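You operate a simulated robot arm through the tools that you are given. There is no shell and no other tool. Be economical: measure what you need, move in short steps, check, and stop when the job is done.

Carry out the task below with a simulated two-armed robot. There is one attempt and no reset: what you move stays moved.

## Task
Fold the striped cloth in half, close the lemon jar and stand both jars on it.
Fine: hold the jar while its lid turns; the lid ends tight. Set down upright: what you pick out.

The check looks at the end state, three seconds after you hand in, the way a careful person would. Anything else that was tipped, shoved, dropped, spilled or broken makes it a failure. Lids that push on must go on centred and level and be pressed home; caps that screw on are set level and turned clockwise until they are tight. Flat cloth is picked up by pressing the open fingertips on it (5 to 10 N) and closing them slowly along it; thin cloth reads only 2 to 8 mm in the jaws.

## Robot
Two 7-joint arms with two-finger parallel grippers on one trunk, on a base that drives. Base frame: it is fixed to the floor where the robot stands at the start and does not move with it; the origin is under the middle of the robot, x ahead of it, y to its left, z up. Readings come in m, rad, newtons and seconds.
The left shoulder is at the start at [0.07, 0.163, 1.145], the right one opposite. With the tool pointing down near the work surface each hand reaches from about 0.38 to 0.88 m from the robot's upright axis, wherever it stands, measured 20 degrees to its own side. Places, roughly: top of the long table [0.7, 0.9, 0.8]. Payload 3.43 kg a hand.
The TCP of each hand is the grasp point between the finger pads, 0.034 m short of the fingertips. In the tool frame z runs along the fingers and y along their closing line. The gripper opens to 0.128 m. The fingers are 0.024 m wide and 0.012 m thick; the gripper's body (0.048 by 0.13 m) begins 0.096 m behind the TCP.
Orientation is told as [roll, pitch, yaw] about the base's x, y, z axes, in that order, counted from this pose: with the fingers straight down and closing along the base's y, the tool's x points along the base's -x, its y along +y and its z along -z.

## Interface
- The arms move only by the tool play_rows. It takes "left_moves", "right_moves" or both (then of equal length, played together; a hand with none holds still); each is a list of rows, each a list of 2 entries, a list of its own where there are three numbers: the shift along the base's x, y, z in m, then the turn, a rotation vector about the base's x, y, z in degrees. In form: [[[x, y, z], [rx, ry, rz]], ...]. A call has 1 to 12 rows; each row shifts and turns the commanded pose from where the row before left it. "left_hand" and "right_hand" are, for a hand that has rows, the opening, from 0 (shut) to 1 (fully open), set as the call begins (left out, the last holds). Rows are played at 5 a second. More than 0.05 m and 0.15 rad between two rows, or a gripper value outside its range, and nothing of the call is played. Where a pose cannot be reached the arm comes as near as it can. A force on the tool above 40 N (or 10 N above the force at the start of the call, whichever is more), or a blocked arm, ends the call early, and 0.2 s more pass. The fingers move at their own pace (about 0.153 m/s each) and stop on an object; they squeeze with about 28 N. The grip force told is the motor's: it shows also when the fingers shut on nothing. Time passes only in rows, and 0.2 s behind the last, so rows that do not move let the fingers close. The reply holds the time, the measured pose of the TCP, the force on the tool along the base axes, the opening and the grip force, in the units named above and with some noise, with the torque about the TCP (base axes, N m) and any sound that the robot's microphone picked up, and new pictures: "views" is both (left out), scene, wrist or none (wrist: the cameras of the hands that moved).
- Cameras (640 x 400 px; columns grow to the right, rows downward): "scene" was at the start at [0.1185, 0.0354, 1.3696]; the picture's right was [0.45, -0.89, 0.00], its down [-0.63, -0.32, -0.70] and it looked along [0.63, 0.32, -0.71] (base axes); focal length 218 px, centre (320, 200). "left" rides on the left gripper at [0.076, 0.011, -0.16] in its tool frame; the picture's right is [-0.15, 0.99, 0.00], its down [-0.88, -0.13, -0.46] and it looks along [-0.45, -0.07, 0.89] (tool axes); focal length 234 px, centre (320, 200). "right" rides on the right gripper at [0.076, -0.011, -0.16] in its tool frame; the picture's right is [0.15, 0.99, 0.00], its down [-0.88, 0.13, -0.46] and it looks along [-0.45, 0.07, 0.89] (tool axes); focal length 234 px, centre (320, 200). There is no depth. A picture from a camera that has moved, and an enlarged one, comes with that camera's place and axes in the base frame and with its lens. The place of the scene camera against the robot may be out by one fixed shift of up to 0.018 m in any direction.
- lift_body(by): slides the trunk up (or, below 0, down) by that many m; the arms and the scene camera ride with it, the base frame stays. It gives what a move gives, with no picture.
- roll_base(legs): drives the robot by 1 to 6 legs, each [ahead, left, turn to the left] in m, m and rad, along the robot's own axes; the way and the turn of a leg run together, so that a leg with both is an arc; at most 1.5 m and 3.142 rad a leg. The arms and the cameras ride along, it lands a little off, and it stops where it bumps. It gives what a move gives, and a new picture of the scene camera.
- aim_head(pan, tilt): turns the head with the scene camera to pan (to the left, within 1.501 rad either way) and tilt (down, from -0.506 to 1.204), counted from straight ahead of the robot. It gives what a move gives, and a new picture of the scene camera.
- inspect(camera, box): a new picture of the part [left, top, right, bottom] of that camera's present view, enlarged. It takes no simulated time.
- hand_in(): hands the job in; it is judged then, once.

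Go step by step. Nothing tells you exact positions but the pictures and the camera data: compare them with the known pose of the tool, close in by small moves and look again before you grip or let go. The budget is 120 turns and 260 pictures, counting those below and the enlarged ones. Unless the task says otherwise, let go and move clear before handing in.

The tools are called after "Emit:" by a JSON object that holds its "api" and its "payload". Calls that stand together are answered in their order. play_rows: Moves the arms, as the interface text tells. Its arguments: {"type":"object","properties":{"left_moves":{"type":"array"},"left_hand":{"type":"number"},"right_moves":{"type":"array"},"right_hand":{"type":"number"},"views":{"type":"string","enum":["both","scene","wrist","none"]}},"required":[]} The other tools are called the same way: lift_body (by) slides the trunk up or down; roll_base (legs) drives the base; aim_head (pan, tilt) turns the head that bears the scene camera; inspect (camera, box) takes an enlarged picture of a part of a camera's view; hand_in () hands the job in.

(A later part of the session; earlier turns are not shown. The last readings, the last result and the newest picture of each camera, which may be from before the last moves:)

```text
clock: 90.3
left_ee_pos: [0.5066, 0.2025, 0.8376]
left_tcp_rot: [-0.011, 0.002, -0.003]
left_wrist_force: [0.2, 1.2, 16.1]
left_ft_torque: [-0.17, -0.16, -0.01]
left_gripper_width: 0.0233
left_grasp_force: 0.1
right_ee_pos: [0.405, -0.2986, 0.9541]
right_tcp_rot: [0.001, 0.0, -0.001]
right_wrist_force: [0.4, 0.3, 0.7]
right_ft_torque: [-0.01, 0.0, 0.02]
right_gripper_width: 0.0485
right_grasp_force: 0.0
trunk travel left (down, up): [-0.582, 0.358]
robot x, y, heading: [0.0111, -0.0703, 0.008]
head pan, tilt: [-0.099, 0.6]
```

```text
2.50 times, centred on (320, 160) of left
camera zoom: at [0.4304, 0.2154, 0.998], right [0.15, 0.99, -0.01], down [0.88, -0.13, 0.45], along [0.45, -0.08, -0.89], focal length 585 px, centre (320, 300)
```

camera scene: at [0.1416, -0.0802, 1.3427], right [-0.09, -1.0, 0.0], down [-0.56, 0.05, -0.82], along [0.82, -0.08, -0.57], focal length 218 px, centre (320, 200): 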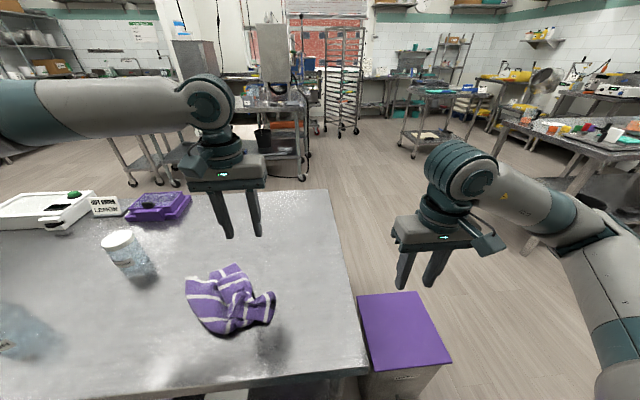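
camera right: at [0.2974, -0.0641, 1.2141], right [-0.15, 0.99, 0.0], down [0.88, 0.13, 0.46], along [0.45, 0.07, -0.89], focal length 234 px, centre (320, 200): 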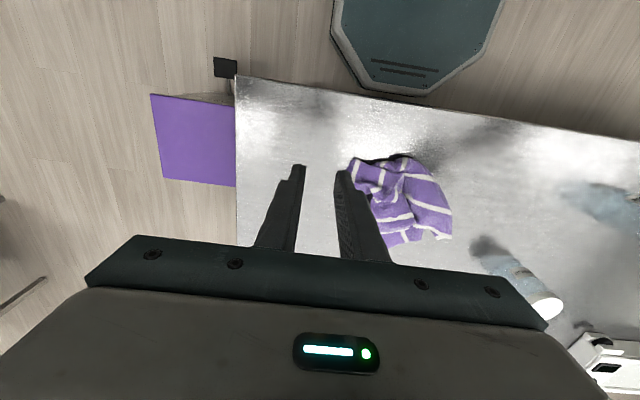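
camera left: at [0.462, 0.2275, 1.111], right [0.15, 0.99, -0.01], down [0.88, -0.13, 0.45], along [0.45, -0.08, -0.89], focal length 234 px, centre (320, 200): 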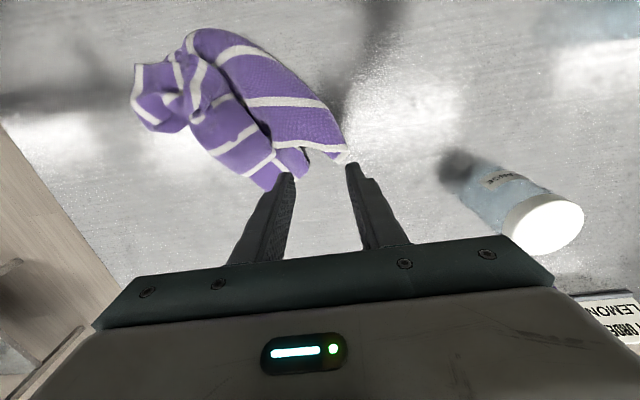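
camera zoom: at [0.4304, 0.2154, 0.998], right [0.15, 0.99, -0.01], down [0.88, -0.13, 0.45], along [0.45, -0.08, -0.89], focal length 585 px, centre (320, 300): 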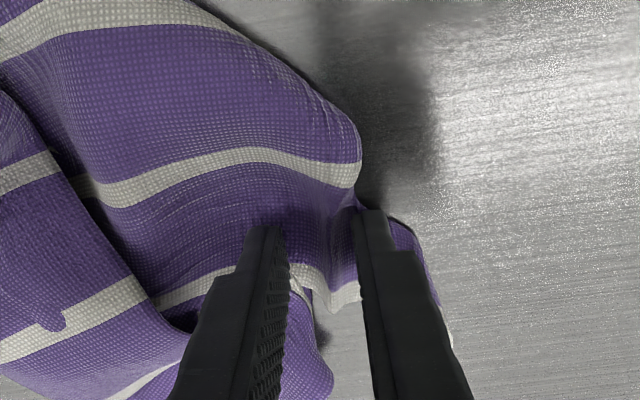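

Cloth gathers between the fingers near corner A. I close fully and lift a little.

Emit:
{"api": "play_rows", "payload": {"left_moves": [[[0, 0, 0], [0, 0, 0]]], "left_hand": 0.15, "views": "none"}}

Emit:
{"api": "play_rows", "payload": {"left_moves": [[[0, 0, 0], [0, 0, 0]]], "left_hand": 0.1, "views": "none"}}

Emit:
{"api": "play_rows", "payload": {"left_moves": [[[0, 0, 0], [0, 0, 0]]], "left_hand": 0.05, "views": "none"}}

Emit:
{"api": "play_rows", "payload": {"left_moves": [[[0, 0, 0], [0, 0, 0]], [[0, 0, 0], [0, 0, 0]]], "left_hand": 0, "views": "none"}}

Emit:
{"api": "inspect", "payload": {"camera": "left", "box": [200, 80, 440, 240]}}

```text
clock: 90.7
left_ee_pos: [0.5068, 0.2016, 0.8365]
left_tcp_rot: [-0.01, 0.006, -0.001]
left_wrist_force: [0.6, 0.9, 17.6]
left_ft_torque: [-0.17, -0.14, 0.03]
left_gripper_width: 0.0179
left_grasp_force: 0.0
right_ee_pos: [0.4062, -0.3001, 0.9547]
right_tcp_rot: [0.002, 0.0, 0.0]
right_wrist_force: [-0.2, -0.3, 0.3]
right_ft_torque: [0.0, 0.02, 0.05]
right_gripper_width: 0.0488
right_grasp_force: 0.0
trunk travel left (down, up): [-0.582, 0.358]
robot x, y, heading: [0.0071, -0.0696, 0.009]
head pan, tilt: [-0.099, 0.6]
```

```text
clock: 91.1
left_ee_pos: [0.5059, 0.2033, 0.8379]
left_tcp_rot: [-0.01, 0.005, -0.001]
left_wrist_force: [0.5, 1.6, 18.0]
left_ft_torque: [-0.13, -0.2, -0.03]
left_gripper_width: 0.0118
left_grasp_force: 0.1
right_ee_pos: [0.4046, -0.2984, 0.9537]
right_tcp_rot: [0.002, 0.0, -0.001]
right_wrist_force: [-0.5, 0.2, 0.6]
right_ft_torque: [-0.04, -0.01, 0.01]
right_gripper_width: 0.0485
right_grasp_force: 0.1
trunk travel left (down, up): [-0.582, 0.358]
robot x, y, heading: [0.0061, -0.0682, 0.007]
head pan, tilt: [-0.099, 0.6]
```

```text
clock: 91.5
left_ee_pos: [0.5052, 0.2019, 0.8367]
left_tcp_rot: [-0.011, 0.006, -0.003]
left_wrist_force: [0.4, -0.2, 17.6]
left_ft_torque: [-0.15, -0.17, -0.05]
left_gripper_width: 0.0066
left_grasp_force: 0.4
right_ee_pos: [0.4051, -0.2995, 0.9543]
right_tcp_rot: [0.004, 0.001, 0.001]
right_wrist_force: [-0.1, 0.3, -0.2]
right_ft_torque: [0.03, 0.01, -0.03]
right_gripper_width: 0.0485
right_grasp_force: 0.1
trunk travel left (down, up): [-0.582, 0.358]
robot x, y, heading: [0.0109, -0.0673, 0.009]
head pan, tilt: [-0.099, 0.6]
```

```text
clock: 92.1
left_ee_pos: [0.5057, 0.202, 0.8373]
left_tcp_rot: [-0.012, 0.006, -0.003]
left_wrist_force: [0.1, 0.8, 16.9]
left_ft_torque: [-0.13, -0.18, 0.01]
left_gripper_width: 0.0023
left_grasp_force: 28.2
right_ee_pos: [0.4056, -0.299, 0.9544]
right_tcp_rot: [0.002, 0.001, 0.001]
right_wrist_force: [-0.9, -0.1, -0.2]
right_ft_torque: [-0.01, -0.04, 0.02]
right_gripper_width: 0.0487
right_grasp_force: 0.1
trunk travel left (down, up): [-0.582, 0.358]
robot x, y, heading: [0.01, -0.0702, 0.005]
head pan, tilt: [-0.099, 0.6]
```

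```text
2.50 times, centred on (320, 160) of left
camera zoom: at [0.4303, 0.2151, 0.998], right [0.15, 0.99, -0.01], down [0.88, -0.13, 0.45], along [0.45, -0.08, -0.89], focal length 585 px, centre (320, 300)
```

zoom: 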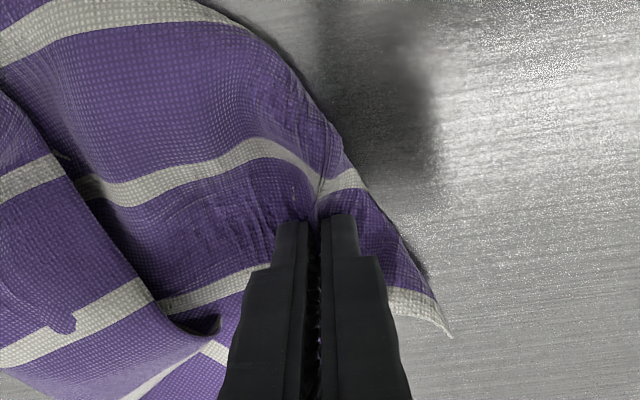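

Left holds corner A. I lift straight up so the whole cloth hangs from it and untangles.

Emit:
{"api": "play_rows", "payload": {"left_moves": [[[0, -0.01, 0.045], [0, 0, 0]], [[0, -0.01, 0.045], [0, 0, 0]], [[0, -0.01, 0.045], [0, 0, 0]], [[0, -0.01, 0.045], [0, 0, 0]], [[0, 0, 0.045], [0, 0, 0]], [[0, 0, 0.045], [0, 0, 0]], [[0, 0, 0.045], [0, 0, 0]], [[0, 0, 0.045], [0, 0, 0]], [[0, 0, 0.045], [0, 0, 0]], [[0, 0, 0.04], [0, 0, 0]], [[0, 0, 0], [0, 0, 0]], [[0, 0, 0], [0, 0, 0]]]}}

Emit:
{"api": "aim_head", "payload": {"pan": 0.2, "tilt": 0.4}}

```text
clock: 94.7
left_ee_pos: [0.5069, 0.1627, 1.2826]
left_tcp_rot: [-0.011, 0.008, 0.0]
left_wrist_force: [-0.3, -1.1, -0.6]
left_ft_torque: [-0.03, 0.0, 0.01]
left_gripper_width: 0.0026
left_grasp_force: 27.7
right_ee_pos: [0.4059, -0.2987, 0.9542]
right_tcp_rot: [0.003, -0.001, -0.001]
right_wrist_force: [0.2, -0.1, -1.1]
right_ft_torque: [-0.02, 0.0, 0.03]
right_gripper_width: 0.0486
right_grasp_force: 0.0
trunk travel left (down, up): [-0.582, 0.358]
robot x, y, heading: [0.0101, -0.0716, 0.004]
head pan, tilt: [-0.099, 0.6]
camera scene: at [0.1417, -0.0797, 1.3427], right [-0.09, -1.0, 0.0], down [-0.56, 0.05, -0.82], along [0.82, -0.08, -0.57], focal length 218 px, centre (320, 200)
camera left: at [0.4312, 0.1768, 1.4433], right [0.15, 0.99, -0.01], down [0.88, -0.13, 0.45], along [0.45, -0.08, -0.89], focal length 234 px, centre (320, 200)
```

scene: 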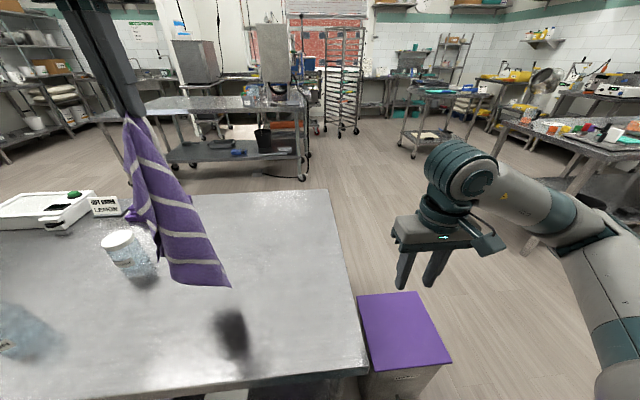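
left: 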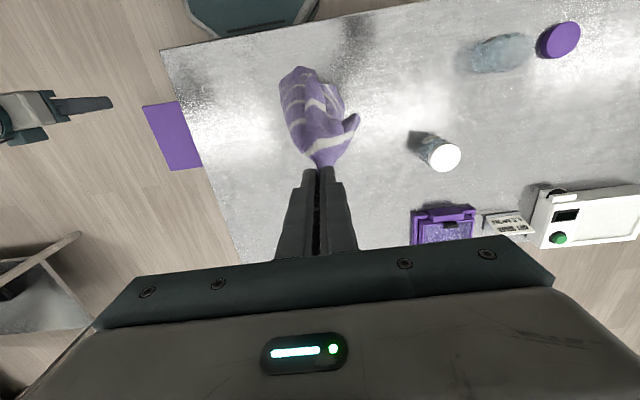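

```text
clock: 95.5
left_ee_pos: [0.5061, 0.164, 1.2818]
left_tcp_rot: [-0.01, 0.004, -0.002]
left_wrist_force: [0.7, 0.1, -0.6]
left_ft_torque: [0.02, -0.06, -0.01]
left_gripper_width: 0.0025
left_grasp_force: 27.6
right_ee_pos: [0.4052, -0.2988, 0.9545]
right_tcp_rot: [0.003, 0.0, 0.002]
right_wrist_force: [0.7, 0.1, 0.0]
right_ft_torque: [-0.01, 0.01, 0.0]
right_gripper_width: 0.0486
right_grasp_force: 0.0
trunk travel left (down, up): [-0.582, 0.358]
robot x, y, heading: [0.0055, -0.0722, 0.005]
head pan, tilt: [0.201, 0.4]
camera scene: at [0.1443, -0.0525, 1.3609], right [0.2, -0.98, 0.0], down [-0.38, -0.08, -0.92], along [0.9, 0.19, -0.39], focal length 218 px, centre (320, 200)
```

scene: 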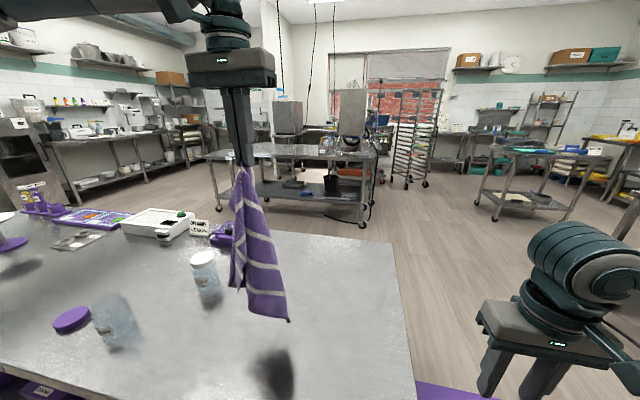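

Emit:
{"api": "inspect", "payload": {"camera": "scene", "box": [200, 150, 340, 330]}}

Emit:
{"api": "inspect", "payload": {"camera": "left", "box": [260, 50, 400, 180]}}

```text
2.22 times, centred on (270, 240) of scene
camera zoom: at [0.1443, -0.0525, 1.3609], right [0.2, -0.98, 0.0], down [-0.38, -0.08, -0.92], along [0.9, 0.19, -0.39], focal length 485 px, centre (431, 111)
```

zoom: 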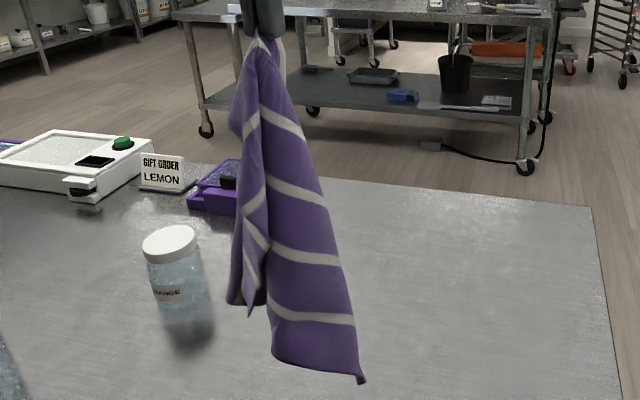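

```text
3.08 times, centred on (330, 115) of left
camera zoom: at [0.4312, 0.1767, 1.4431], right [0.15, 0.99, -0.01], down [0.88, -0.13, 0.45], along [0.45, -0.08, -0.89], focal length 720 px, centre (289, 462)
```

zoom: 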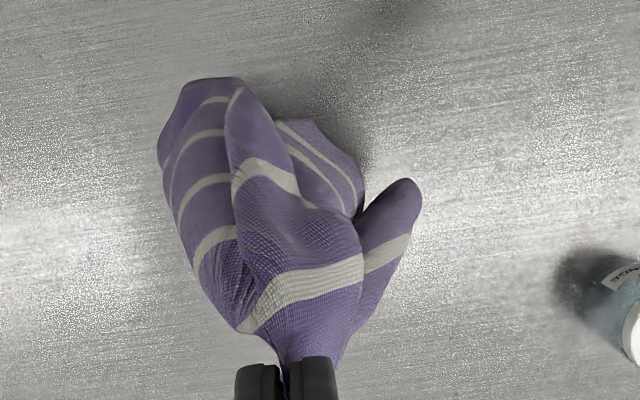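

The hanging cloth shows corner B clearly as the lower right tip, near (0.44, 0.08, 0.96), in a sheet facing the robot. I turn the right hand to close along x and tilt it so it comes in from the right.

Emit:
{"api": "play_rows", "payload": {"right_moves": [[[0.003, 0.01, 0.005], [0, 0, -8.2]], [[0.003, 0.01, 0.005], [0, 0, -8.2]], [[0.003, 0.01, 0.005], [0, 0, -8.2]], [[0.003, 0.01, 0.005], [0, 0, -8.2]], [[0.003, 0.01, 0.005], [0, 0, -8.2]], [[0.003, 0.01, 0.005], [0, 0, -8.2]], [[0.003, 0.01, 0.005], [0, 0, -8.2]], [[0.003, 0.01, 0.005], [0, 0, -8.2]], [[0.003, 0.01, 0.0], [0, 0, -8.2]], [[0.003, 0.01, 0.0], [0, 0, -8.2]], [[0, 0.01, 0.0], [0, 0, -8]]], "right_hand": 0.55, "views": "none"}}

Emit:
{"api": "play_rows", "payload": {"right_moves": [[[0, 0.02, 0], [8, 0, 0]], [[0, 0.02, 0], [8, 0, 0]], [[0, 0.02, 0], [8, 0, 0]], [[0, 0.02, 0], [8, 0, 0]], [[0, 0.01, 0], [8, 0, 0]], [[0, 0, 0], [0, 0, 0]]]}}

Emit:
{"api": "inspect", "payload": {"camera": "right", "box": [160, 40, 480, 260]}}

```text
clock: 97.9
left_ee_pos: [0.507, 0.1639, 1.2829]
left_tcp_rot: [-0.01, 0.008, 0.001]
left_wrist_force: [0.4, 0.0, -0.4]
left_ft_torque: [0.02, 0.02, -0.01]
left_gripper_width: 0.0026
left_grasp_force: 28.2
right_ee_pos: [0.436, -0.1899, 0.994]
right_tcp_rot: [0.002, 0.001, -1.573]
right_wrist_force: [-0.7, 0.5, 1.1]
right_ft_torque: [-0.02, -0.01, 0.05]
right_gripper_width: 0.0702
right_grasp_force: 0.1
trunk travel left (down, up): [-0.582, 0.358]
robot x, y, heading: [0.0063, -0.0692, 0.009]
head pan, tilt: [0.201, 0.4]
```

```text
clock: 99.3
left_ee_pos: [0.5065, 0.1642, 1.2823]
left_tcp_rot: [-0.01, 0.008, 0.001]
left_wrist_force: [-1.1, -0.3, 1.0]
left_ft_torque: [0.01, 0.0, -0.03]
left_gripper_width: 0.0023
left_grasp_force: 27.9
right_ee_pos: [0.4359, -0.0986, 0.9938]
right_tcp_rot: [0.004, 0.701, -1.572]
right_wrist_force: [0.7, 0.6, 0.0]
right_ft_torque: [0.02, 0.02, 0.04]
right_gripper_width: 0.0702
right_grasp_force: 0.0
trunk travel left (down, up): [-0.582, 0.358]
robot x, y, heading: [0.0033, -0.0688, 0.011]
head pan, tilt: [0.201, 0.4]
camera scene: at [0.1444, -0.0517, 1.3609], right [0.21, -0.98, 0.0], down [-0.38, -0.08, -0.92], along [0.9, 0.19, -0.39], focal length 218 px, centre (320, 200)
camera right: at [0.4238, -0.1434, 1.1636], right [0.99, 0.11, 0.1], down [0.13, -0.97, -0.22], along [0.07, 0.23, -0.97], focal length 234 px, centre (320, 200)
```

scene: 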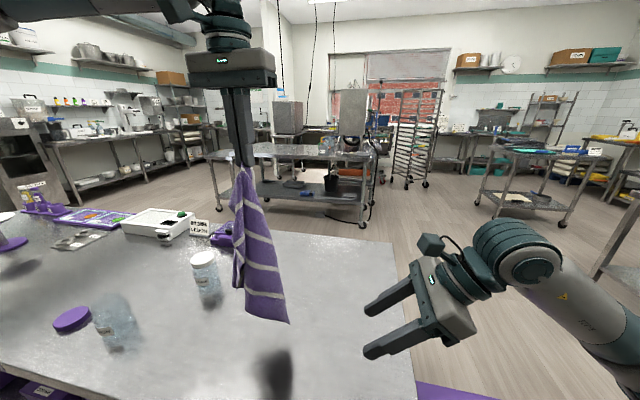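
right: 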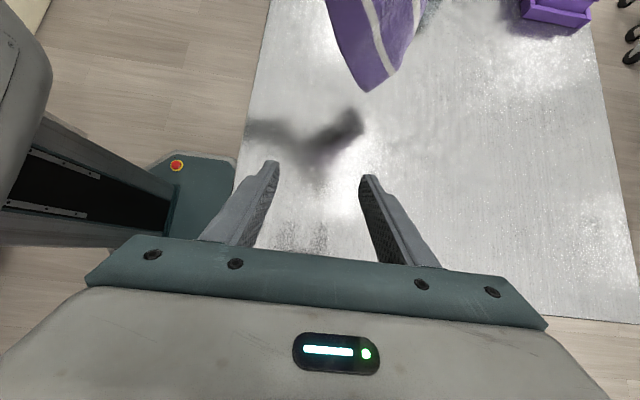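

```text
1.82 times, centred on (320, 150) of right
camera zoom: at [0.4238, -0.1434, 1.1636], right [0.99, 0.11, 0.1], down [0.13, -0.97, -0.22], along [0.07, 0.23, -0.97], focal length 426 px, centre (320, 291)
```

zoom: 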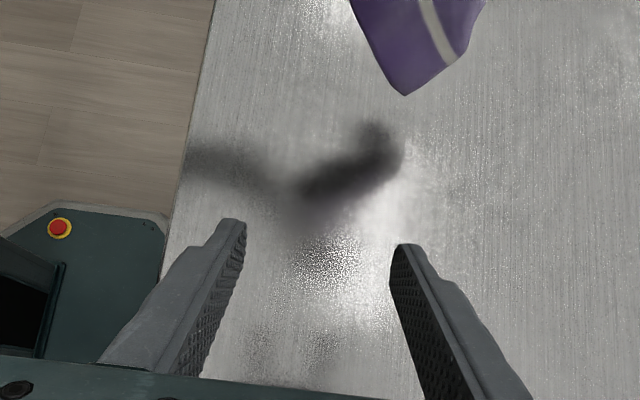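

Triangulating puts this tip at (0.50, 0.10, 0.87), 0.39 m below the grip, so it is more likely the opposite corner C. I turn the left hand to view the other flaps.

Emit:
{"api": "play_rows", "payload": {"left_moves": [[[0, 0, 0], [0, 0, 8]], [[0, 0, 0], [0, 0, 8]], [[0, 0, 0], [0, 0, 8]], [[0, 0, 0], [0, 0, 8]], [[0, 0, 0], [0, 0, 8]], [[0, 0, 0], [0, 0, 8]], [[0, 0, 0], [0, 0, 0]], [[0, 0, 0], [0, 0, 0]]], "views": "none"}}

Emit:
{"api": "inspect", "payload": {"camera": "scene", "box": [190, 150, 330, 340]}}

Emit:
{"api": "play_rows", "payload": {"left_moves": [[[0, 0, 0], [0, 0, 8]], [[0, 0, 0], [0, 0, 8]], [[0, 0, 0], [0, 0, 8]], [[0, 0, 0], [0, 0, 8]], [[0, 0, 0], [0, 0, 8]], [[0, 0, 0], [0, 0, 0]], [[0, 0, 0], [0, 0, 0]]], "views": "none"}}

Emit:
{"api": "inspect", "payload": {"camera": "scene", "box": [190, 150, 330, 340]}}

```text
clock: 101.1
left_ee_pos: [0.5087, 0.1637, 1.2825]
left_tcp_rot: [-0.01, 0.004, 0.837]
left_wrist_force: [0.7, -0.2, 0.9]
left_ft_torque: [0.0, 0.0, -0.02]
left_gripper_width: 0.0024
left_grasp_force: 28.1
right_ee_pos: [0.4364, -0.0996, 0.9947]
right_tcp_rot: [0.003, 0.7, -1.569]
right_wrist_force: [-0.1, -0.8, -0.2]
right_ft_torque: [-0.01, -0.01, -0.04]
right_gripper_width: 0.0705
right_grasp_force: 0.1
trunk travel left (down, up): [-0.582, 0.358]
robot x, y, heading: [0.0036, -0.071, 0.001]
head pan, tilt: [0.201, 0.4]
```

```text
2.11 times, centred on (260, 245) of scene
camera zoom: at [0.1443, -0.0524, 1.3609], right [0.21, -0.98, 0.0], down [-0.38, -0.08, -0.92], along [0.9, 0.19, -0.39], focal length 460 px, centre (446, 105)
```

zoom: 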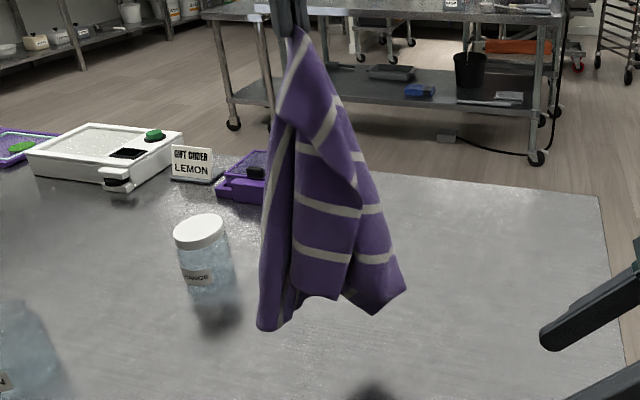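

```text
clock: 102.7
left_ee_pos: [0.5065, 0.1637, 1.2823]
left_tcp_rot: [-0.009, 0.006, 1.537]
left_wrist_force: [-0.1, -0.1, -0.7]
left_ft_torque: [0.02, -0.01, -0.01]
left_gripper_width: 0.0024
left_grasp_force: 27.8
right_ee_pos: [0.4361, -0.0989, 0.9934]
right_tcp_rot: [0.001, 0.699, -1.571]
right_wrist_force: [-0.2, 0.5, 0.0]
right_ft_torque: [0.06, 0.02, 0.04]
right_gripper_width: 0.0705
right_grasp_force: 0.1
trunk travel left (down, up): [-0.582, 0.358]
robot x, y, heading: [0.0082, -0.068, 0.005]
head pan, tilt: [0.201, 0.4]
```

```text
2.11 times, centred on (260, 245) of scene
camera zoom: at [0.1443, -0.0524, 1.3609], right [0.21, -0.98, 0.0], down [-0.38, -0.08, -0.92], along [0.9, 0.19, -0.39], focal length 460 px, centre (446, 105)
```

zoom: 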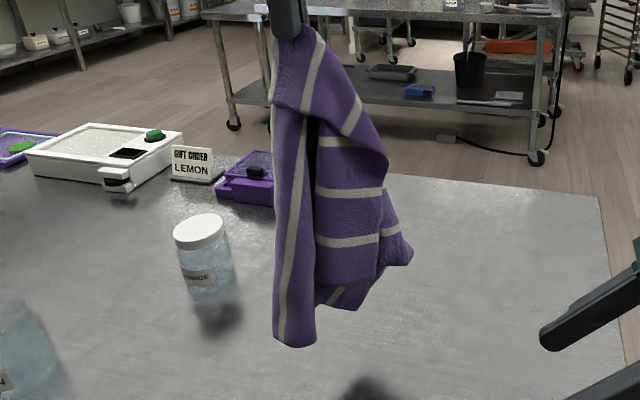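

The flaps B and D are hard to tell, but tip C is clear. Plan: right hand pinches C, both hands stretch the diagonal A–C and lay the cloth in its original orientation a bit nearer; then spread the rest. I turn left back and approach C.

Emit:
{"api": "play_rows", "payload": {"left_moves": [[[0, 0, 0], [0, 0, -8]], [[0, 0, 0], [0, 0, -8]], [[0, 0, 0], [0, 0, -8]], [[0, 0, 0], [0, 0, -8]], [[0, 0, 0], [0, 0, -8]], [[0, 0, 0], [0, 0, -8]], [[0, 0, 0], [0, 0, -8]], [[0, 0, 0], [0, 0, -8]], [[0, 0, 0], [0, 0, -8]], [[0, 0, 0], [0, 0, -8]], [[0, 0, 0], [0, 0, -8]], [[0, 0, 0], [0, 0, 0]]], "right_moves": [[[0.005, 0, -0.01], [0, 0, 0]], [[0.01, 0.01, -0.01], [0, 0, 0]], [[0.01, 0.01, -0.01], [0, 0, 0]], [[0.01, 0.01, -0.01], [0, 0, 0]], [[0.01, 0.01, -0.01], [0, 0, 0]], [[0.01, 0.01, -0.01], [0, 0, 0]], [[0.01, 0.01, -0.01], [0, 0, 0]], [[0, 0.01, -0.01], [0, 0, 0]], [[0, 0.01, 0], [0, 0, 0]], [[0, 0, 0], [0, 0, 0]], [[0, 0, 0], [0, 0, 0]], [[0, 0, 0], [0, 0, 0]]]}}

Emit:
{"api": "inspect", "payload": {"camera": "scene", "box": [200, 150, 340, 330]}}

```text
clock: 105.3
left_ee_pos: [0.5072, 0.1617, 1.2815]
left_tcp_rot: [-0.012, 0.007, -0.001]
left_wrist_force: [0.2, -0.3, 0.0]
left_ft_torque: [0.0, -0.04, 0.05]
left_gripper_width: 0.0024
left_grasp_force: 27.7
right_ee_pos: [0.4991, -0.0182, 0.9139]
right_tcp_rot: [0.001, 0.699, -1.57]
right_wrist_force: [0.2, 1.0, -0.9]
right_ft_torque: [-0.03, -0.02, 0.02]
right_gripper_width: 0.0706
right_grasp_force: 0.0
trunk travel left (down, up): [-0.582, 0.358]
robot x, y, heading: [0.0078, -0.0709, 0.002]
head pan, tilt: [0.201, 0.4]
camera scene: at [0.1443, -0.0524, 1.3609], right [0.21, -0.98, 0.0], down [-0.38, -0.08, -0.92], along [0.9, 0.19, -0.39], focal length 218 px, centre (320, 200)
camera right: at [0.4871, -0.0639, 1.084], right [0.99, 0.11, 0.1], down [0.13, -0.97, -0.22], along [0.07, 0.23, -0.97], focal length 234 px, centre (320, 200)
camera left: at [0.4321, 0.176, 1.4424], right [0.15, 0.99, -0.01], down [0.88, -0.13, 0.45], along [0.45, -0.08, -0.89], focal length 234 px, centre (320, 200)
```

scene: 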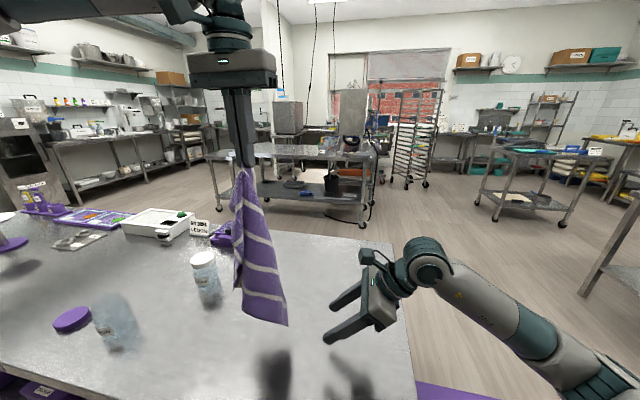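
right: 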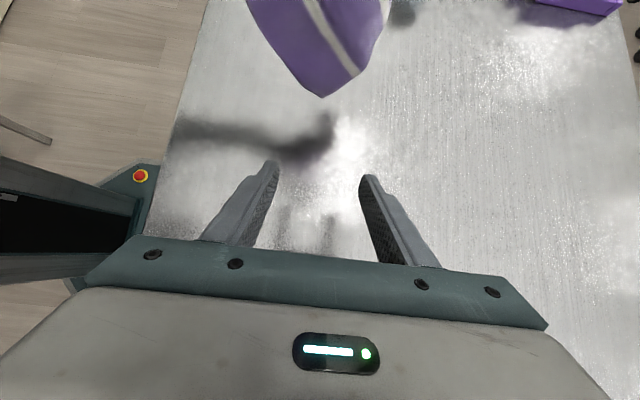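
left: 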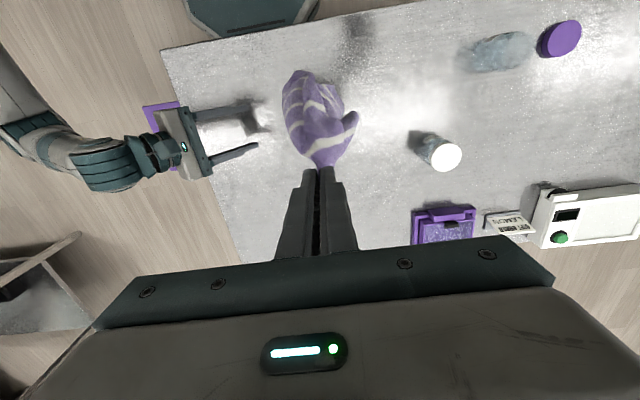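

```text
2.22 times, centred on (270, 240) of scene
camera zoom: at [0.1443, -0.0524, 1.3609], right [0.21, -0.98, 0.0], down [-0.38, -0.08, -0.92], along [0.9, 0.19, -0.39], focal length 485 px, centre (431, 111)
```

zoom: 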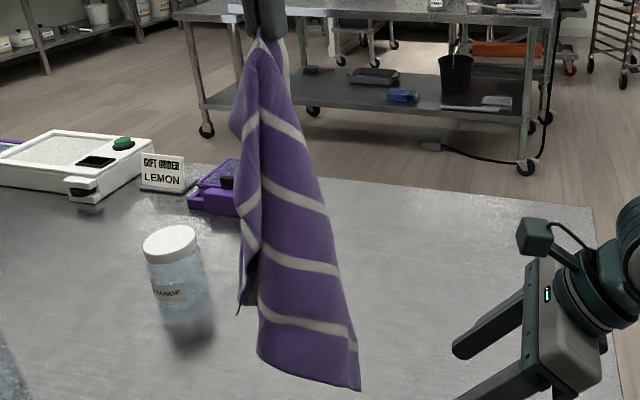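

Tip C is at about (0.494, 0.103, 0.863). I straddle it and close.

Emit:
{"api": "play_rows", "payload": {"right_moves": [[[-0.002, 0.035, -0.008], [0, 0, 0]], [[-0.002, 0.035, -0.008], [0, 0, 0]], [[-0.001, 0.03, -0.008], [0, 0, 0]], [[0, 0.022, -0.005], [0, 0, 0]], [[0, 0, 0], [0, 0, 0]]], "views": "none"}}

Emit:
{"api": "inspect", "payload": {"camera": "right", "box": [200, 60, 440, 260]}}

Emit:
{"api": "play_rows", "payload": {"right_moves": [[[0, 0, 0], [0, 0, 0]], [[0, 0, 0], [0, 0, 0]], [[0, 0, 0], [0, 0, 0]]], "right_hand": 0, "views": "wrist"}}

```text
clock: 106.5
left_ee_pos: [0.508, 0.1621, 1.2811]
left_tcp_rot: [-0.011, 0.005, -0.002]
left_wrist_force: [-0.1, -0.7, -0.3]
left_ft_torque: [-0.01, -0.01, 0.04]
left_gripper_width: 0.0026
left_grasp_force: 27.9
right_ee_pos: [0.4946, 0.1017, 0.8853]
right_tcp_rot: [0.002, 0.697, -1.57]
right_wrist_force: [-0.1, -0.8, -0.2]
right_ft_torque: [0.02, -0.02, -0.03]
right_gripper_width: 0.0704
right_grasp_force: 0.1
trunk travel left (down, up): [-0.582, 0.358]
robot x, y, heading: [0.008, -0.0737, 0.007]
head pan, tilt: [0.201, 0.4]
```

```text
2.00 times, centred on (320, 160) of right
camera zoom: at [0.4825, 0.0573, 1.0551], right [0.99, 0.11, 0.1], down [0.13, -0.97, -0.22], along [0.07, 0.23, -0.97], focal length 468 px, centre (320, 280)
```

zoom: 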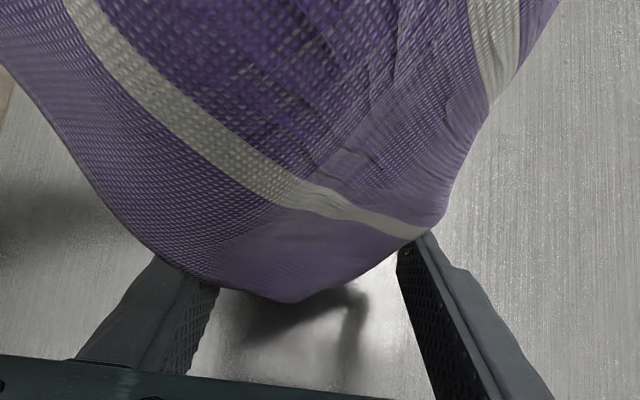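

```text
clock: 107.3
left_ee_pos: [0.5085, 0.1637, 1.282]
left_tcp_rot: [-0.01, 0.007, 0.0]
left_wrist_force: [0.6, -0.1, -0.6]
left_ft_torque: [-0.02, -0.04, 0.05]
left_gripper_width: 0.0027
left_grasp_force: 27.3
right_ee_pos: [0.4943, 0.1022, 0.8851]
right_tcp_rot: [0.001, 0.698, -1.572]
right_wrist_force: [-0.3, -0.3, -0.3]
right_ft_torque: [0.01, -0.02, 0.01]
right_gripper_width: 0.0022
right_grasp_force: 28.0
trunk travel left (down, up): [-0.582, 0.358]
robot x, y, heading: [0.0066, -0.0696, 0.006]
head pan, tilt: [0.201, 0.4]
camera right: at [0.4826, 0.0577, 1.055], right [0.99, 0.11, 0.1], down [0.13, -0.97, -0.22], along [0.07, 0.23, -0.97], focal length 234 px, centre (320, 200)
```

right: 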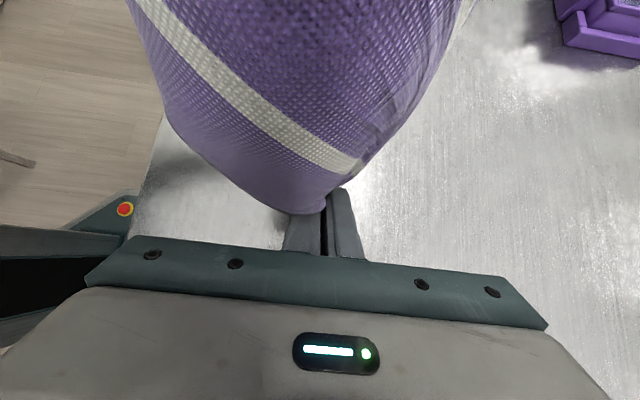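

Tip gripped. I now bring both hands to similar height and apart, and look at which edge lies between them.

Emit:
{"api": "play_rows", "payload": {"left_moves": [[[0, 0.01, -0.02], [0, 0, 0]], [[0, 0.01, -0.02], [0, 0, 0]], [[0, 0.01, -0.02], [0, 0, 0]], [[0, 0.01, -0.02], [0, 0, 0]], [[0, 0.01, -0.02], [0, 0, 0]], [[0, 0, 0], [0, 0, 0]], [[0, 0, 0], [0, 0, 0]]], "right_moves": [[[0, -0.03, 0.04], [0, 0, 0]], [[0, -0.03, 0.04], [0, 0, 0]], [[0, -0.03, 0.04], [0, 0, 0]], [[0, -0.03, 0.04], [0, 0, 0]], [[0, -0.03, 0.04], [0, 0, 0]], [[0, -0.03, 0.03], [0, 0, 0]], [[0, 0, 0], [0, 0, 0]]], "views": "scene"}}

Emit:
{"api": "inspect", "payload": {"camera": "scene", "box": [180, 130, 440, 350]}}

```text
clock: 108.9
left_ee_pos: [0.5081, 0.213, 1.1817]
left_tcp_rot: [-0.013, 0.008, -0.003]
left_wrist_force: [0.0, 0.5, 0.0]
left_ft_torque: [-0.04, 0.01, 0.02]
left_gripper_width: 0.0025
left_grasp_force: 28.0
right_ee_pos: [0.4953, -0.0762, 1.1138]
right_tcp_rot: [0.002, 0.697, -1.57]
right_wrist_force: [0.4, -0.3, -1.1]
right_ft_torque: [-0.05, 0.0, 0.01]
right_gripper_width: 0.0017
right_grasp_force: 27.8
trunk travel left (down, up): [-0.582, 0.358]
robot x, y, heading: [0.0089, -0.0726, 0.007]
head pan, tilt: [0.201, 0.4]
camera scene: at [0.1448, -0.0515, 1.3608], right [0.21, -0.98, 0.0], down [-0.38, -0.08, -0.92], along [0.9, 0.19, -0.39], focal length 218 px, centre (320, 200)
```

scene: 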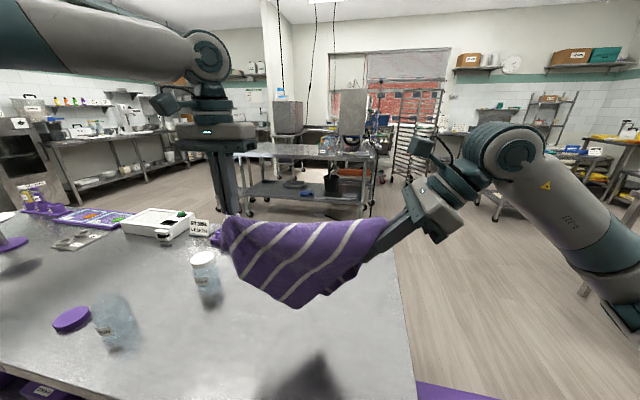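

```text
1.82 times, centred on (310, 240) of scene
camera zoom: at [0.1448, -0.0515, 1.3608], right [0.21, -0.98, 0.0], down [-0.38, -0.08, -0.92], along [0.9, 0.19, -0.39], focal length 397 px, centre (338, 127)
```

zoom: 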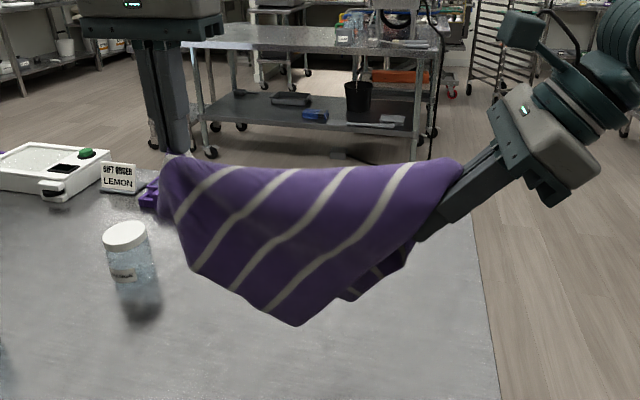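

Very informative: the hands hold A and C (diagonal) and B hangs as the front tip at about (0.49, 0.08, 0.93). I lower until B rests on the table toward the robot, then release C with the right hand and pinch B instead, giving the clean edge A–B.

Emit:
{"api": "play_rows", "payload": {"left_moves": [[[0, 0, -0.04], [0, 0, 0]], [[0, 0, -0.04], [0, 0, 0]], [[0, 0, -0.03], [0, 0, 0]], [[0.02, 0, -0.03], [0, 0, 0]], [[0.02, 0, -0.03], [0, 0, 0]], [[0.02, 0, -0.02], [0, 0, 0]], [[0, 0, 0], [0, 0, 0]]], "right_moves": [[[0, 0, -0.04], [0, 0, 0]], [[0, 0, -0.04], [0, 0, 0]], [[0, 0, -0.03], [0, 0, 0]], [[0.02, 0, -0.03], [0, 0, 0]], [[0.02, 0, -0.02], [0, 0, 0]], [[0.02, 0, -0.02], [0, 0, 0]], [[0, 0, 0], [0, 0, 0]]], "views": "none"}}

Emit:
{"api": "aim_head", "payload": {"pan": 0.2, "tilt": 0.75}}

Emit:
{"api": "inspect", "payload": {"camera": "scene", "box": [180, 130, 440, 330]}}

```text
clock: 110.5
left_ee_pos: [0.5671, 0.2116, 0.9904]
left_tcp_rot: [-0.011, 0.005, 0.001]
left_wrist_force: [0.0, -0.3, -0.7]
left_ft_torque: [0.02, -0.03, 0.04]
left_gripper_width: 0.0025
left_grasp_force: 28.3
right_ee_pos: [0.5546, -0.0774, 0.9351]
right_tcp_rot: [0.002, 0.698, -1.569]
right_wrist_force: [-0.3, -0.1, 0.0]
right_ft_torque: [-0.02, -0.02, -0.02]
right_gripper_width: 0.0018
right_grasp_force: 28.0
trunk travel left (down, up): [-0.582, 0.358]
robot x, y, heading: [0.0075, -0.0706, 0.005]
head pan, tilt: [0.201, 0.4]
```

```text
clock: 111.4
left_ee_pos: [0.5673, 0.2105, 0.9911]
left_tcp_rot: [-0.009, 0.008, -0.002]
left_wrist_force: [-0.3, 0.4, 0.7]
left_ft_torque: [-0.02, -0.01, 0.02]
left_gripper_width: 0.0022
left_grasp_force: 28.1
right_ee_pos: [0.555, -0.0772, 0.9345]
right_tcp_rot: [0.004, 0.698, -1.57]
right_wrist_force: [0.5, -0.4, 0.0]
right_ft_torque: [-0.02, -0.02, 0.0]
right_gripper_width: 0.002
right_grasp_force: 28.1
trunk travel left (down, up): [-0.582, 0.358]
robot x, y, heading: [0.0094, -0.071, 0.004]
head pan, tilt: [0.201, 0.75]
camera scene: at [0.1349, -0.0544, 1.3299], right [0.21, -0.98, 0.0], down [-0.67, -0.14, -0.73], along [0.72, 0.15, -0.68], focal length 218 px, centre (320, 200)
```

scene: 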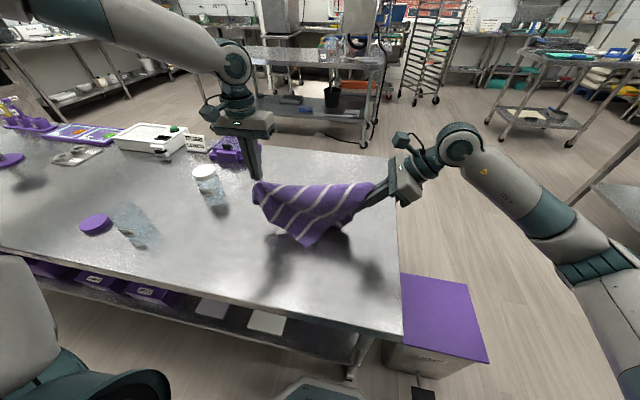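

```text
2.00 times, centred on (310, 230) of scene
camera zoom: at [0.1349, -0.0544, 1.3299], right [0.21, -0.98, 0.0], down [-0.67, -0.14, -0.73], along [0.72, 0.15, -0.68], focal length 437 px, centre (340, 140)
```

zoom: 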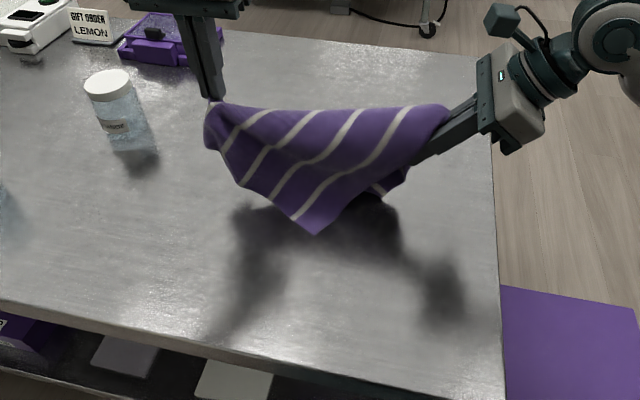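

Emit:
{"api": "play_rows", "payload": {"left_moves": [[[0.02, 0, -0.03], [0, 0, 0]], [[0.02, 0, -0.03], [0, 0, 0]], [[0.01, 0, -0.02], [0, 0, 0]], [[0, 0, 0], [0, 0, 0]]], "right_moves": [[[0.02, 0, -0.025], [0, 0, 0]], [[0.02, 0, -0.02], [0, 0, 0]], [[0.01, 0, -0.01], [0, 0, 0]], [[0, 0, 0], [0, 0, 0]]], "views": "none"}}

Emit:
{"api": "inspect", "payload": {"camera": "scene", "box": [220, 150, 420, 290]}}

```text
clock: 112.4
left_ee_pos: [0.616, 0.2137, 0.9119]
left_tcp_rot: [-0.011, 0.006, 0.0]
left_wrist_force: [0.5, -0.2, -0.3]
left_ft_torque: [0.02, 0.0, 0.02]
left_gripper_width: 0.0027
left_grasp_force: 28.2
right_ee_pos: [0.6052, -0.0766, 0.8803]
right_tcp_rot: [0.002, 0.697, -1.57]
right_wrist_force: [-0.8, 0.0, -0.1]
right_ft_torque: [0.0, 0.03, 0.03]
right_gripper_width: 0.002
right_grasp_force: 28.0
trunk travel left (down, up): [-0.582, 0.358]
robot x, y, heading: [0.0103, -0.0724, 0.004]
head pan, tilt: [0.201, 0.75]
```

```text
2.86 times, centred on (320, 220) of scene
camera zoom: at [0.1343, -0.0546, 1.3299], right [0.21, -0.98, 0.0], down [-0.67, -0.14, -0.73], along [0.72, 0.15, -0.68], focal length 624 px, centre (320, 143)
```

zoom: 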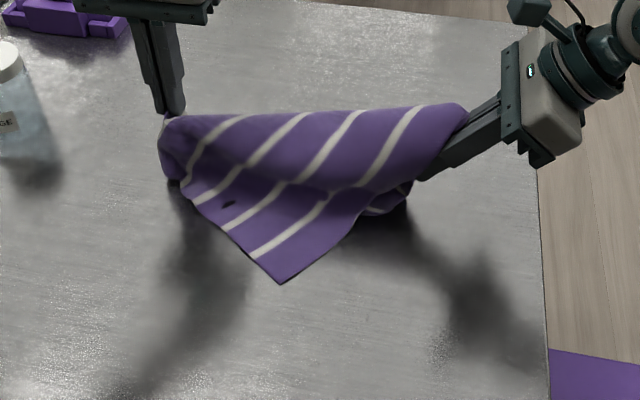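

B now lies flat on the table at (0.483, 0.058). Right releases C, retreats, straightens and turns back for pinching B.

Emit:
{"api": "play_rows", "payload": {"right_moves": [[[0, 0, 0], [0, 0, 0]], [[0, 0, 0], [0, 0, 0]], [[0, -0.025, 0.025], [0, 0, 0]], [[0, -0.03, 0.035], [0, 0, 0]], [[-0.01, -0.02, 0.035], [-8, 0, 0]], [[-0.02, 0, 0.03], [-8, 0, 0]], [[-0.02, 0, 0], [-8, 0, 0]], [[-0.02, 0, 0], [-8, 0, 0]], [[-0.01, 0, 0], [-8, 0, 0]]], "right_hand": 0.35, "views": "none"}}

Emit:
{"api": "play_rows", "payload": {"right_moves": [[[0, 0.01, 0], [0, 0, 8.2]], [[0, 0.015, 0], [0, 0, 8.2]], [[0, 0.02, 0], [0, 0, 8.2]], [[0, 0.02, 0], [0, 0, 8.2]], [[0, 0.02, 0], [0, 0, 8.2]], [[0, 0.02, 0], [0, 0, 8.2]], [[0, 0.02, 0], [0, 0, 8.2]], [[0, 0.02, 0], [0, 0, 8.2]], [[0, 0.02, 0], [0, 0, 8.2]], [[0, 0.02, 0], [0, 0, 8.2]], [[0, 0.02, 0], [0, 0, 8]]], "views": "wrist"}}

Emit:
{"api": "inspect", "payload": {"camera": "scene", "box": [200, 130, 440, 290]}}

```text
clock: 114.4
left_ee_pos: [0.6167, 0.2137, 0.9113]
left_tcp_rot: [-0.012, 0.005, -0.001]
left_wrist_force: [0.2, 0.8, -0.4]
left_ft_torque: [-0.03, 0.01, 0.02]
left_gripper_width: 0.0023
left_grasp_force: 28.0
right_ee_pos: [0.5247, -0.1526, 1.0036]
right_tcp_rot: [0.003, -0.002, -1.571]
right_wrist_force: [-0.4, 0.0, -0.1]
right_ft_torque: [0.0, 0.03, -0.02]
right_gripper_width: 0.0448
right_grasp_force: 0.0
trunk travel left (down, up): [-0.582, 0.358]
robot x, y, heading: [0.0097, -0.0688, 0.004]
head pan, tilt: [0.201, 0.75]
```

```text
clock: 116.8
left_ee_pos: [0.6168, 0.2144, 0.9108]
left_tcp_rot: [-0.012, 0.006, -0.002]
left_wrist_force: [0.6, -0.2, 0.2]
left_ft_torque: [-0.03, 0.02, 0.02]
left_gripper_width: 0.0025
left_grasp_force: 28.3
right_ee_pos: [0.5261, 0.0538, 1.0044]
right_tcp_rot: [0.0, 0.0, 0.004]
right_wrist_force: [0.2, -0.9, -0.7]
right_ft_torque: [0.01, -0.03, 0.0]
right_gripper_width: 0.0449
right_grasp_force: 0.0
trunk travel left (down, up): [-0.582, 0.358]
robot x, y, heading: [0.0091, -0.0737, 0.002]
head pan, tilt: [0.201, 0.75]
camera right: at [0.4499, 0.0428, 1.1632], right [-0.15, 0.99, 0.0], down [0.88, 0.13, 0.46], along [0.45, 0.07, -0.89], focal length 234 px, centre (320, 200)
```

right: 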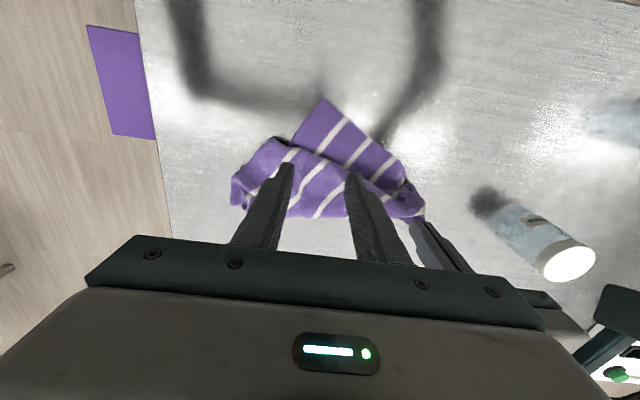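

```text
2.50 times, centred on (320, 210) of scene
camera zoom: at [0.1347, -0.0533, 1.3298], right [0.21, -0.98, 0.0], down [-0.67, -0.14, -0.73], along [0.72, 0.15, -0.68], focal length 546 px, centre (320, 175)
```

zoom: 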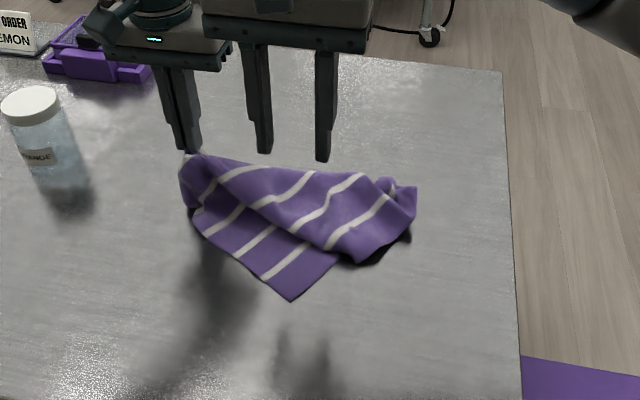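

Emit:
{"api": "play_rows", "payload": {"right_moves": [[[-0.013, -0.001, -0.045], [0, 0, 0]], [[-0.013, -0.001, -0.045], [0, 0, 0]], [[0, 0, -0.045], [0, 0, 0]], [[0, 0, -0.02], [0, 0, 0]], [[0, 0, -0.008], [0, 0, 0]], [[0, 0, -0.004], [0, 0, 0]], [[0, 0, 0], [0, 0, 0]]], "right_hand": 0.35, "views": "none"}}

Emit:
{"api": "inspect", "payload": {"camera": "right", "box": [200, 80, 440, 240]}}

```text
clock: 118.4
left_ee_pos: [0.6174, 0.2134, 0.9113]
left_tcp_rot: [-0.011, 0.007, -0.002]
left_wrist_force: [0.0, 0.4, 0.2]
left_ft_torque: [0.0, -0.02, -0.01]
left_gripper_width: 0.0023
left_grasp_force: 28.0
right_ee_pos: [0.5018, 0.0527, 0.8382]
right_tcp_rot: [0.002, -0.001, 0.001]
right_wrist_force: [-0.1, 0.9, 0.1]
right_ft_torque: [-0.02, 0.0, 0.0]
right_gripper_width: 0.0449
right_grasp_force: 0.1
trunk travel left (down, up): [-0.582, 0.358]
robot x, y, heading: [0.0074, -0.0729, 0.005]
head pan, tilt: [0.201, 0.75]
```

```text
2.50 times, centred on (320, 160) of right
camera zoom: at [0.4238, 0.0401, 0.9965], right [-0.15, 0.99, 0.0], down [0.88, 0.13, 0.46], along [0.45, 0.07, -0.89], focal length 585 px, centre (320, 300)
```

zoom: 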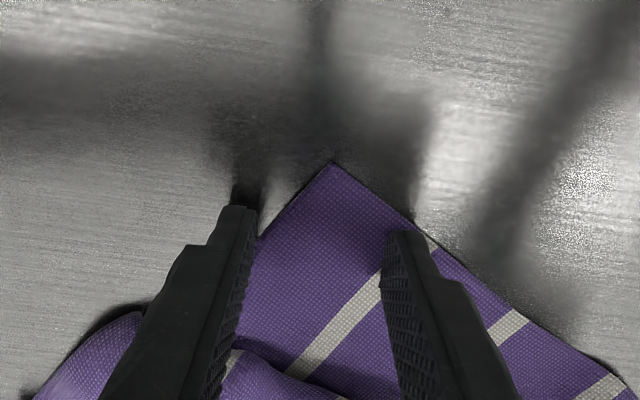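

Emit:
{"api": "play_rows", "payload": {"right_moves": [[[0.006, 0.002, 0], [0, 0, 0]], [[0, 0, -0.0025], [0, 0, 0]], [[0, 0, -0.001], [0, 0, 0]], [[0, 0, 0], [0, 0, 0]]], "views": "none"}}

Emit:
{"api": "play_rows", "payload": {"right_moves": [[[0, 0, -0.0005], [0, 0, 0]], [[0, 0, 0], [0, 0, 0]]], "right_hand": 0.32, "views": "none"}}

```text
clock: 119.4
left_ee_pos: [0.6165, 0.2127, 0.9116]
left_tcp_rot: [-0.011, 0.005, -0.003]
left_wrist_force: [0.1, -0.2, -0.4]
left_ft_torque: [0.02, -0.01, 0.04]
left_gripper_width: 0.0025
left_grasp_force: 28.5
right_ee_pos: [0.5057, 0.0536, 0.8367]
right_tcp_rot: [0.003, 0.0, 0.001]
right_wrist_force: [-0.7, 0.0, 8.3]
right_ft_torque: [-0.01, -0.01, 0.01]
right_gripper_width: 0.045
right_grasp_force: 0.1
trunk travel left (down, up): [-0.582, 0.358]
robot x, y, heading: [0.0069, -0.0672, 0.003]
head pan, tilt: [0.201, 0.75]
```

```text
clock: 120.0
left_ee_pos: [0.6151, 0.2122, 0.9112]
left_tcp_rot: [-0.011, 0.005, -0.002]
left_wrist_force: [0.2, 0.6, 0.8]
left_ft_torque: [-0.05, -0.01, 0.0]
left_gripper_width: 0.0026
left_grasp_force: 27.6
right_ee_pos: [0.5064, 0.0536, 0.8366]
right_tcp_rot: [0.003, -0.002, 0.001]
right_wrist_force: [2.8, 0.9, 18.3]
right_ft_torque: [-0.1, -0.16, 0.02]
right_gripper_width: 0.0398
right_grasp_force: 0.1
trunk travel left (down, up): [-0.582, 0.358]
robot x, y, heading: [0.0074, -0.0685, 0.004]
head pan, tilt: [0.201, 0.75]
```

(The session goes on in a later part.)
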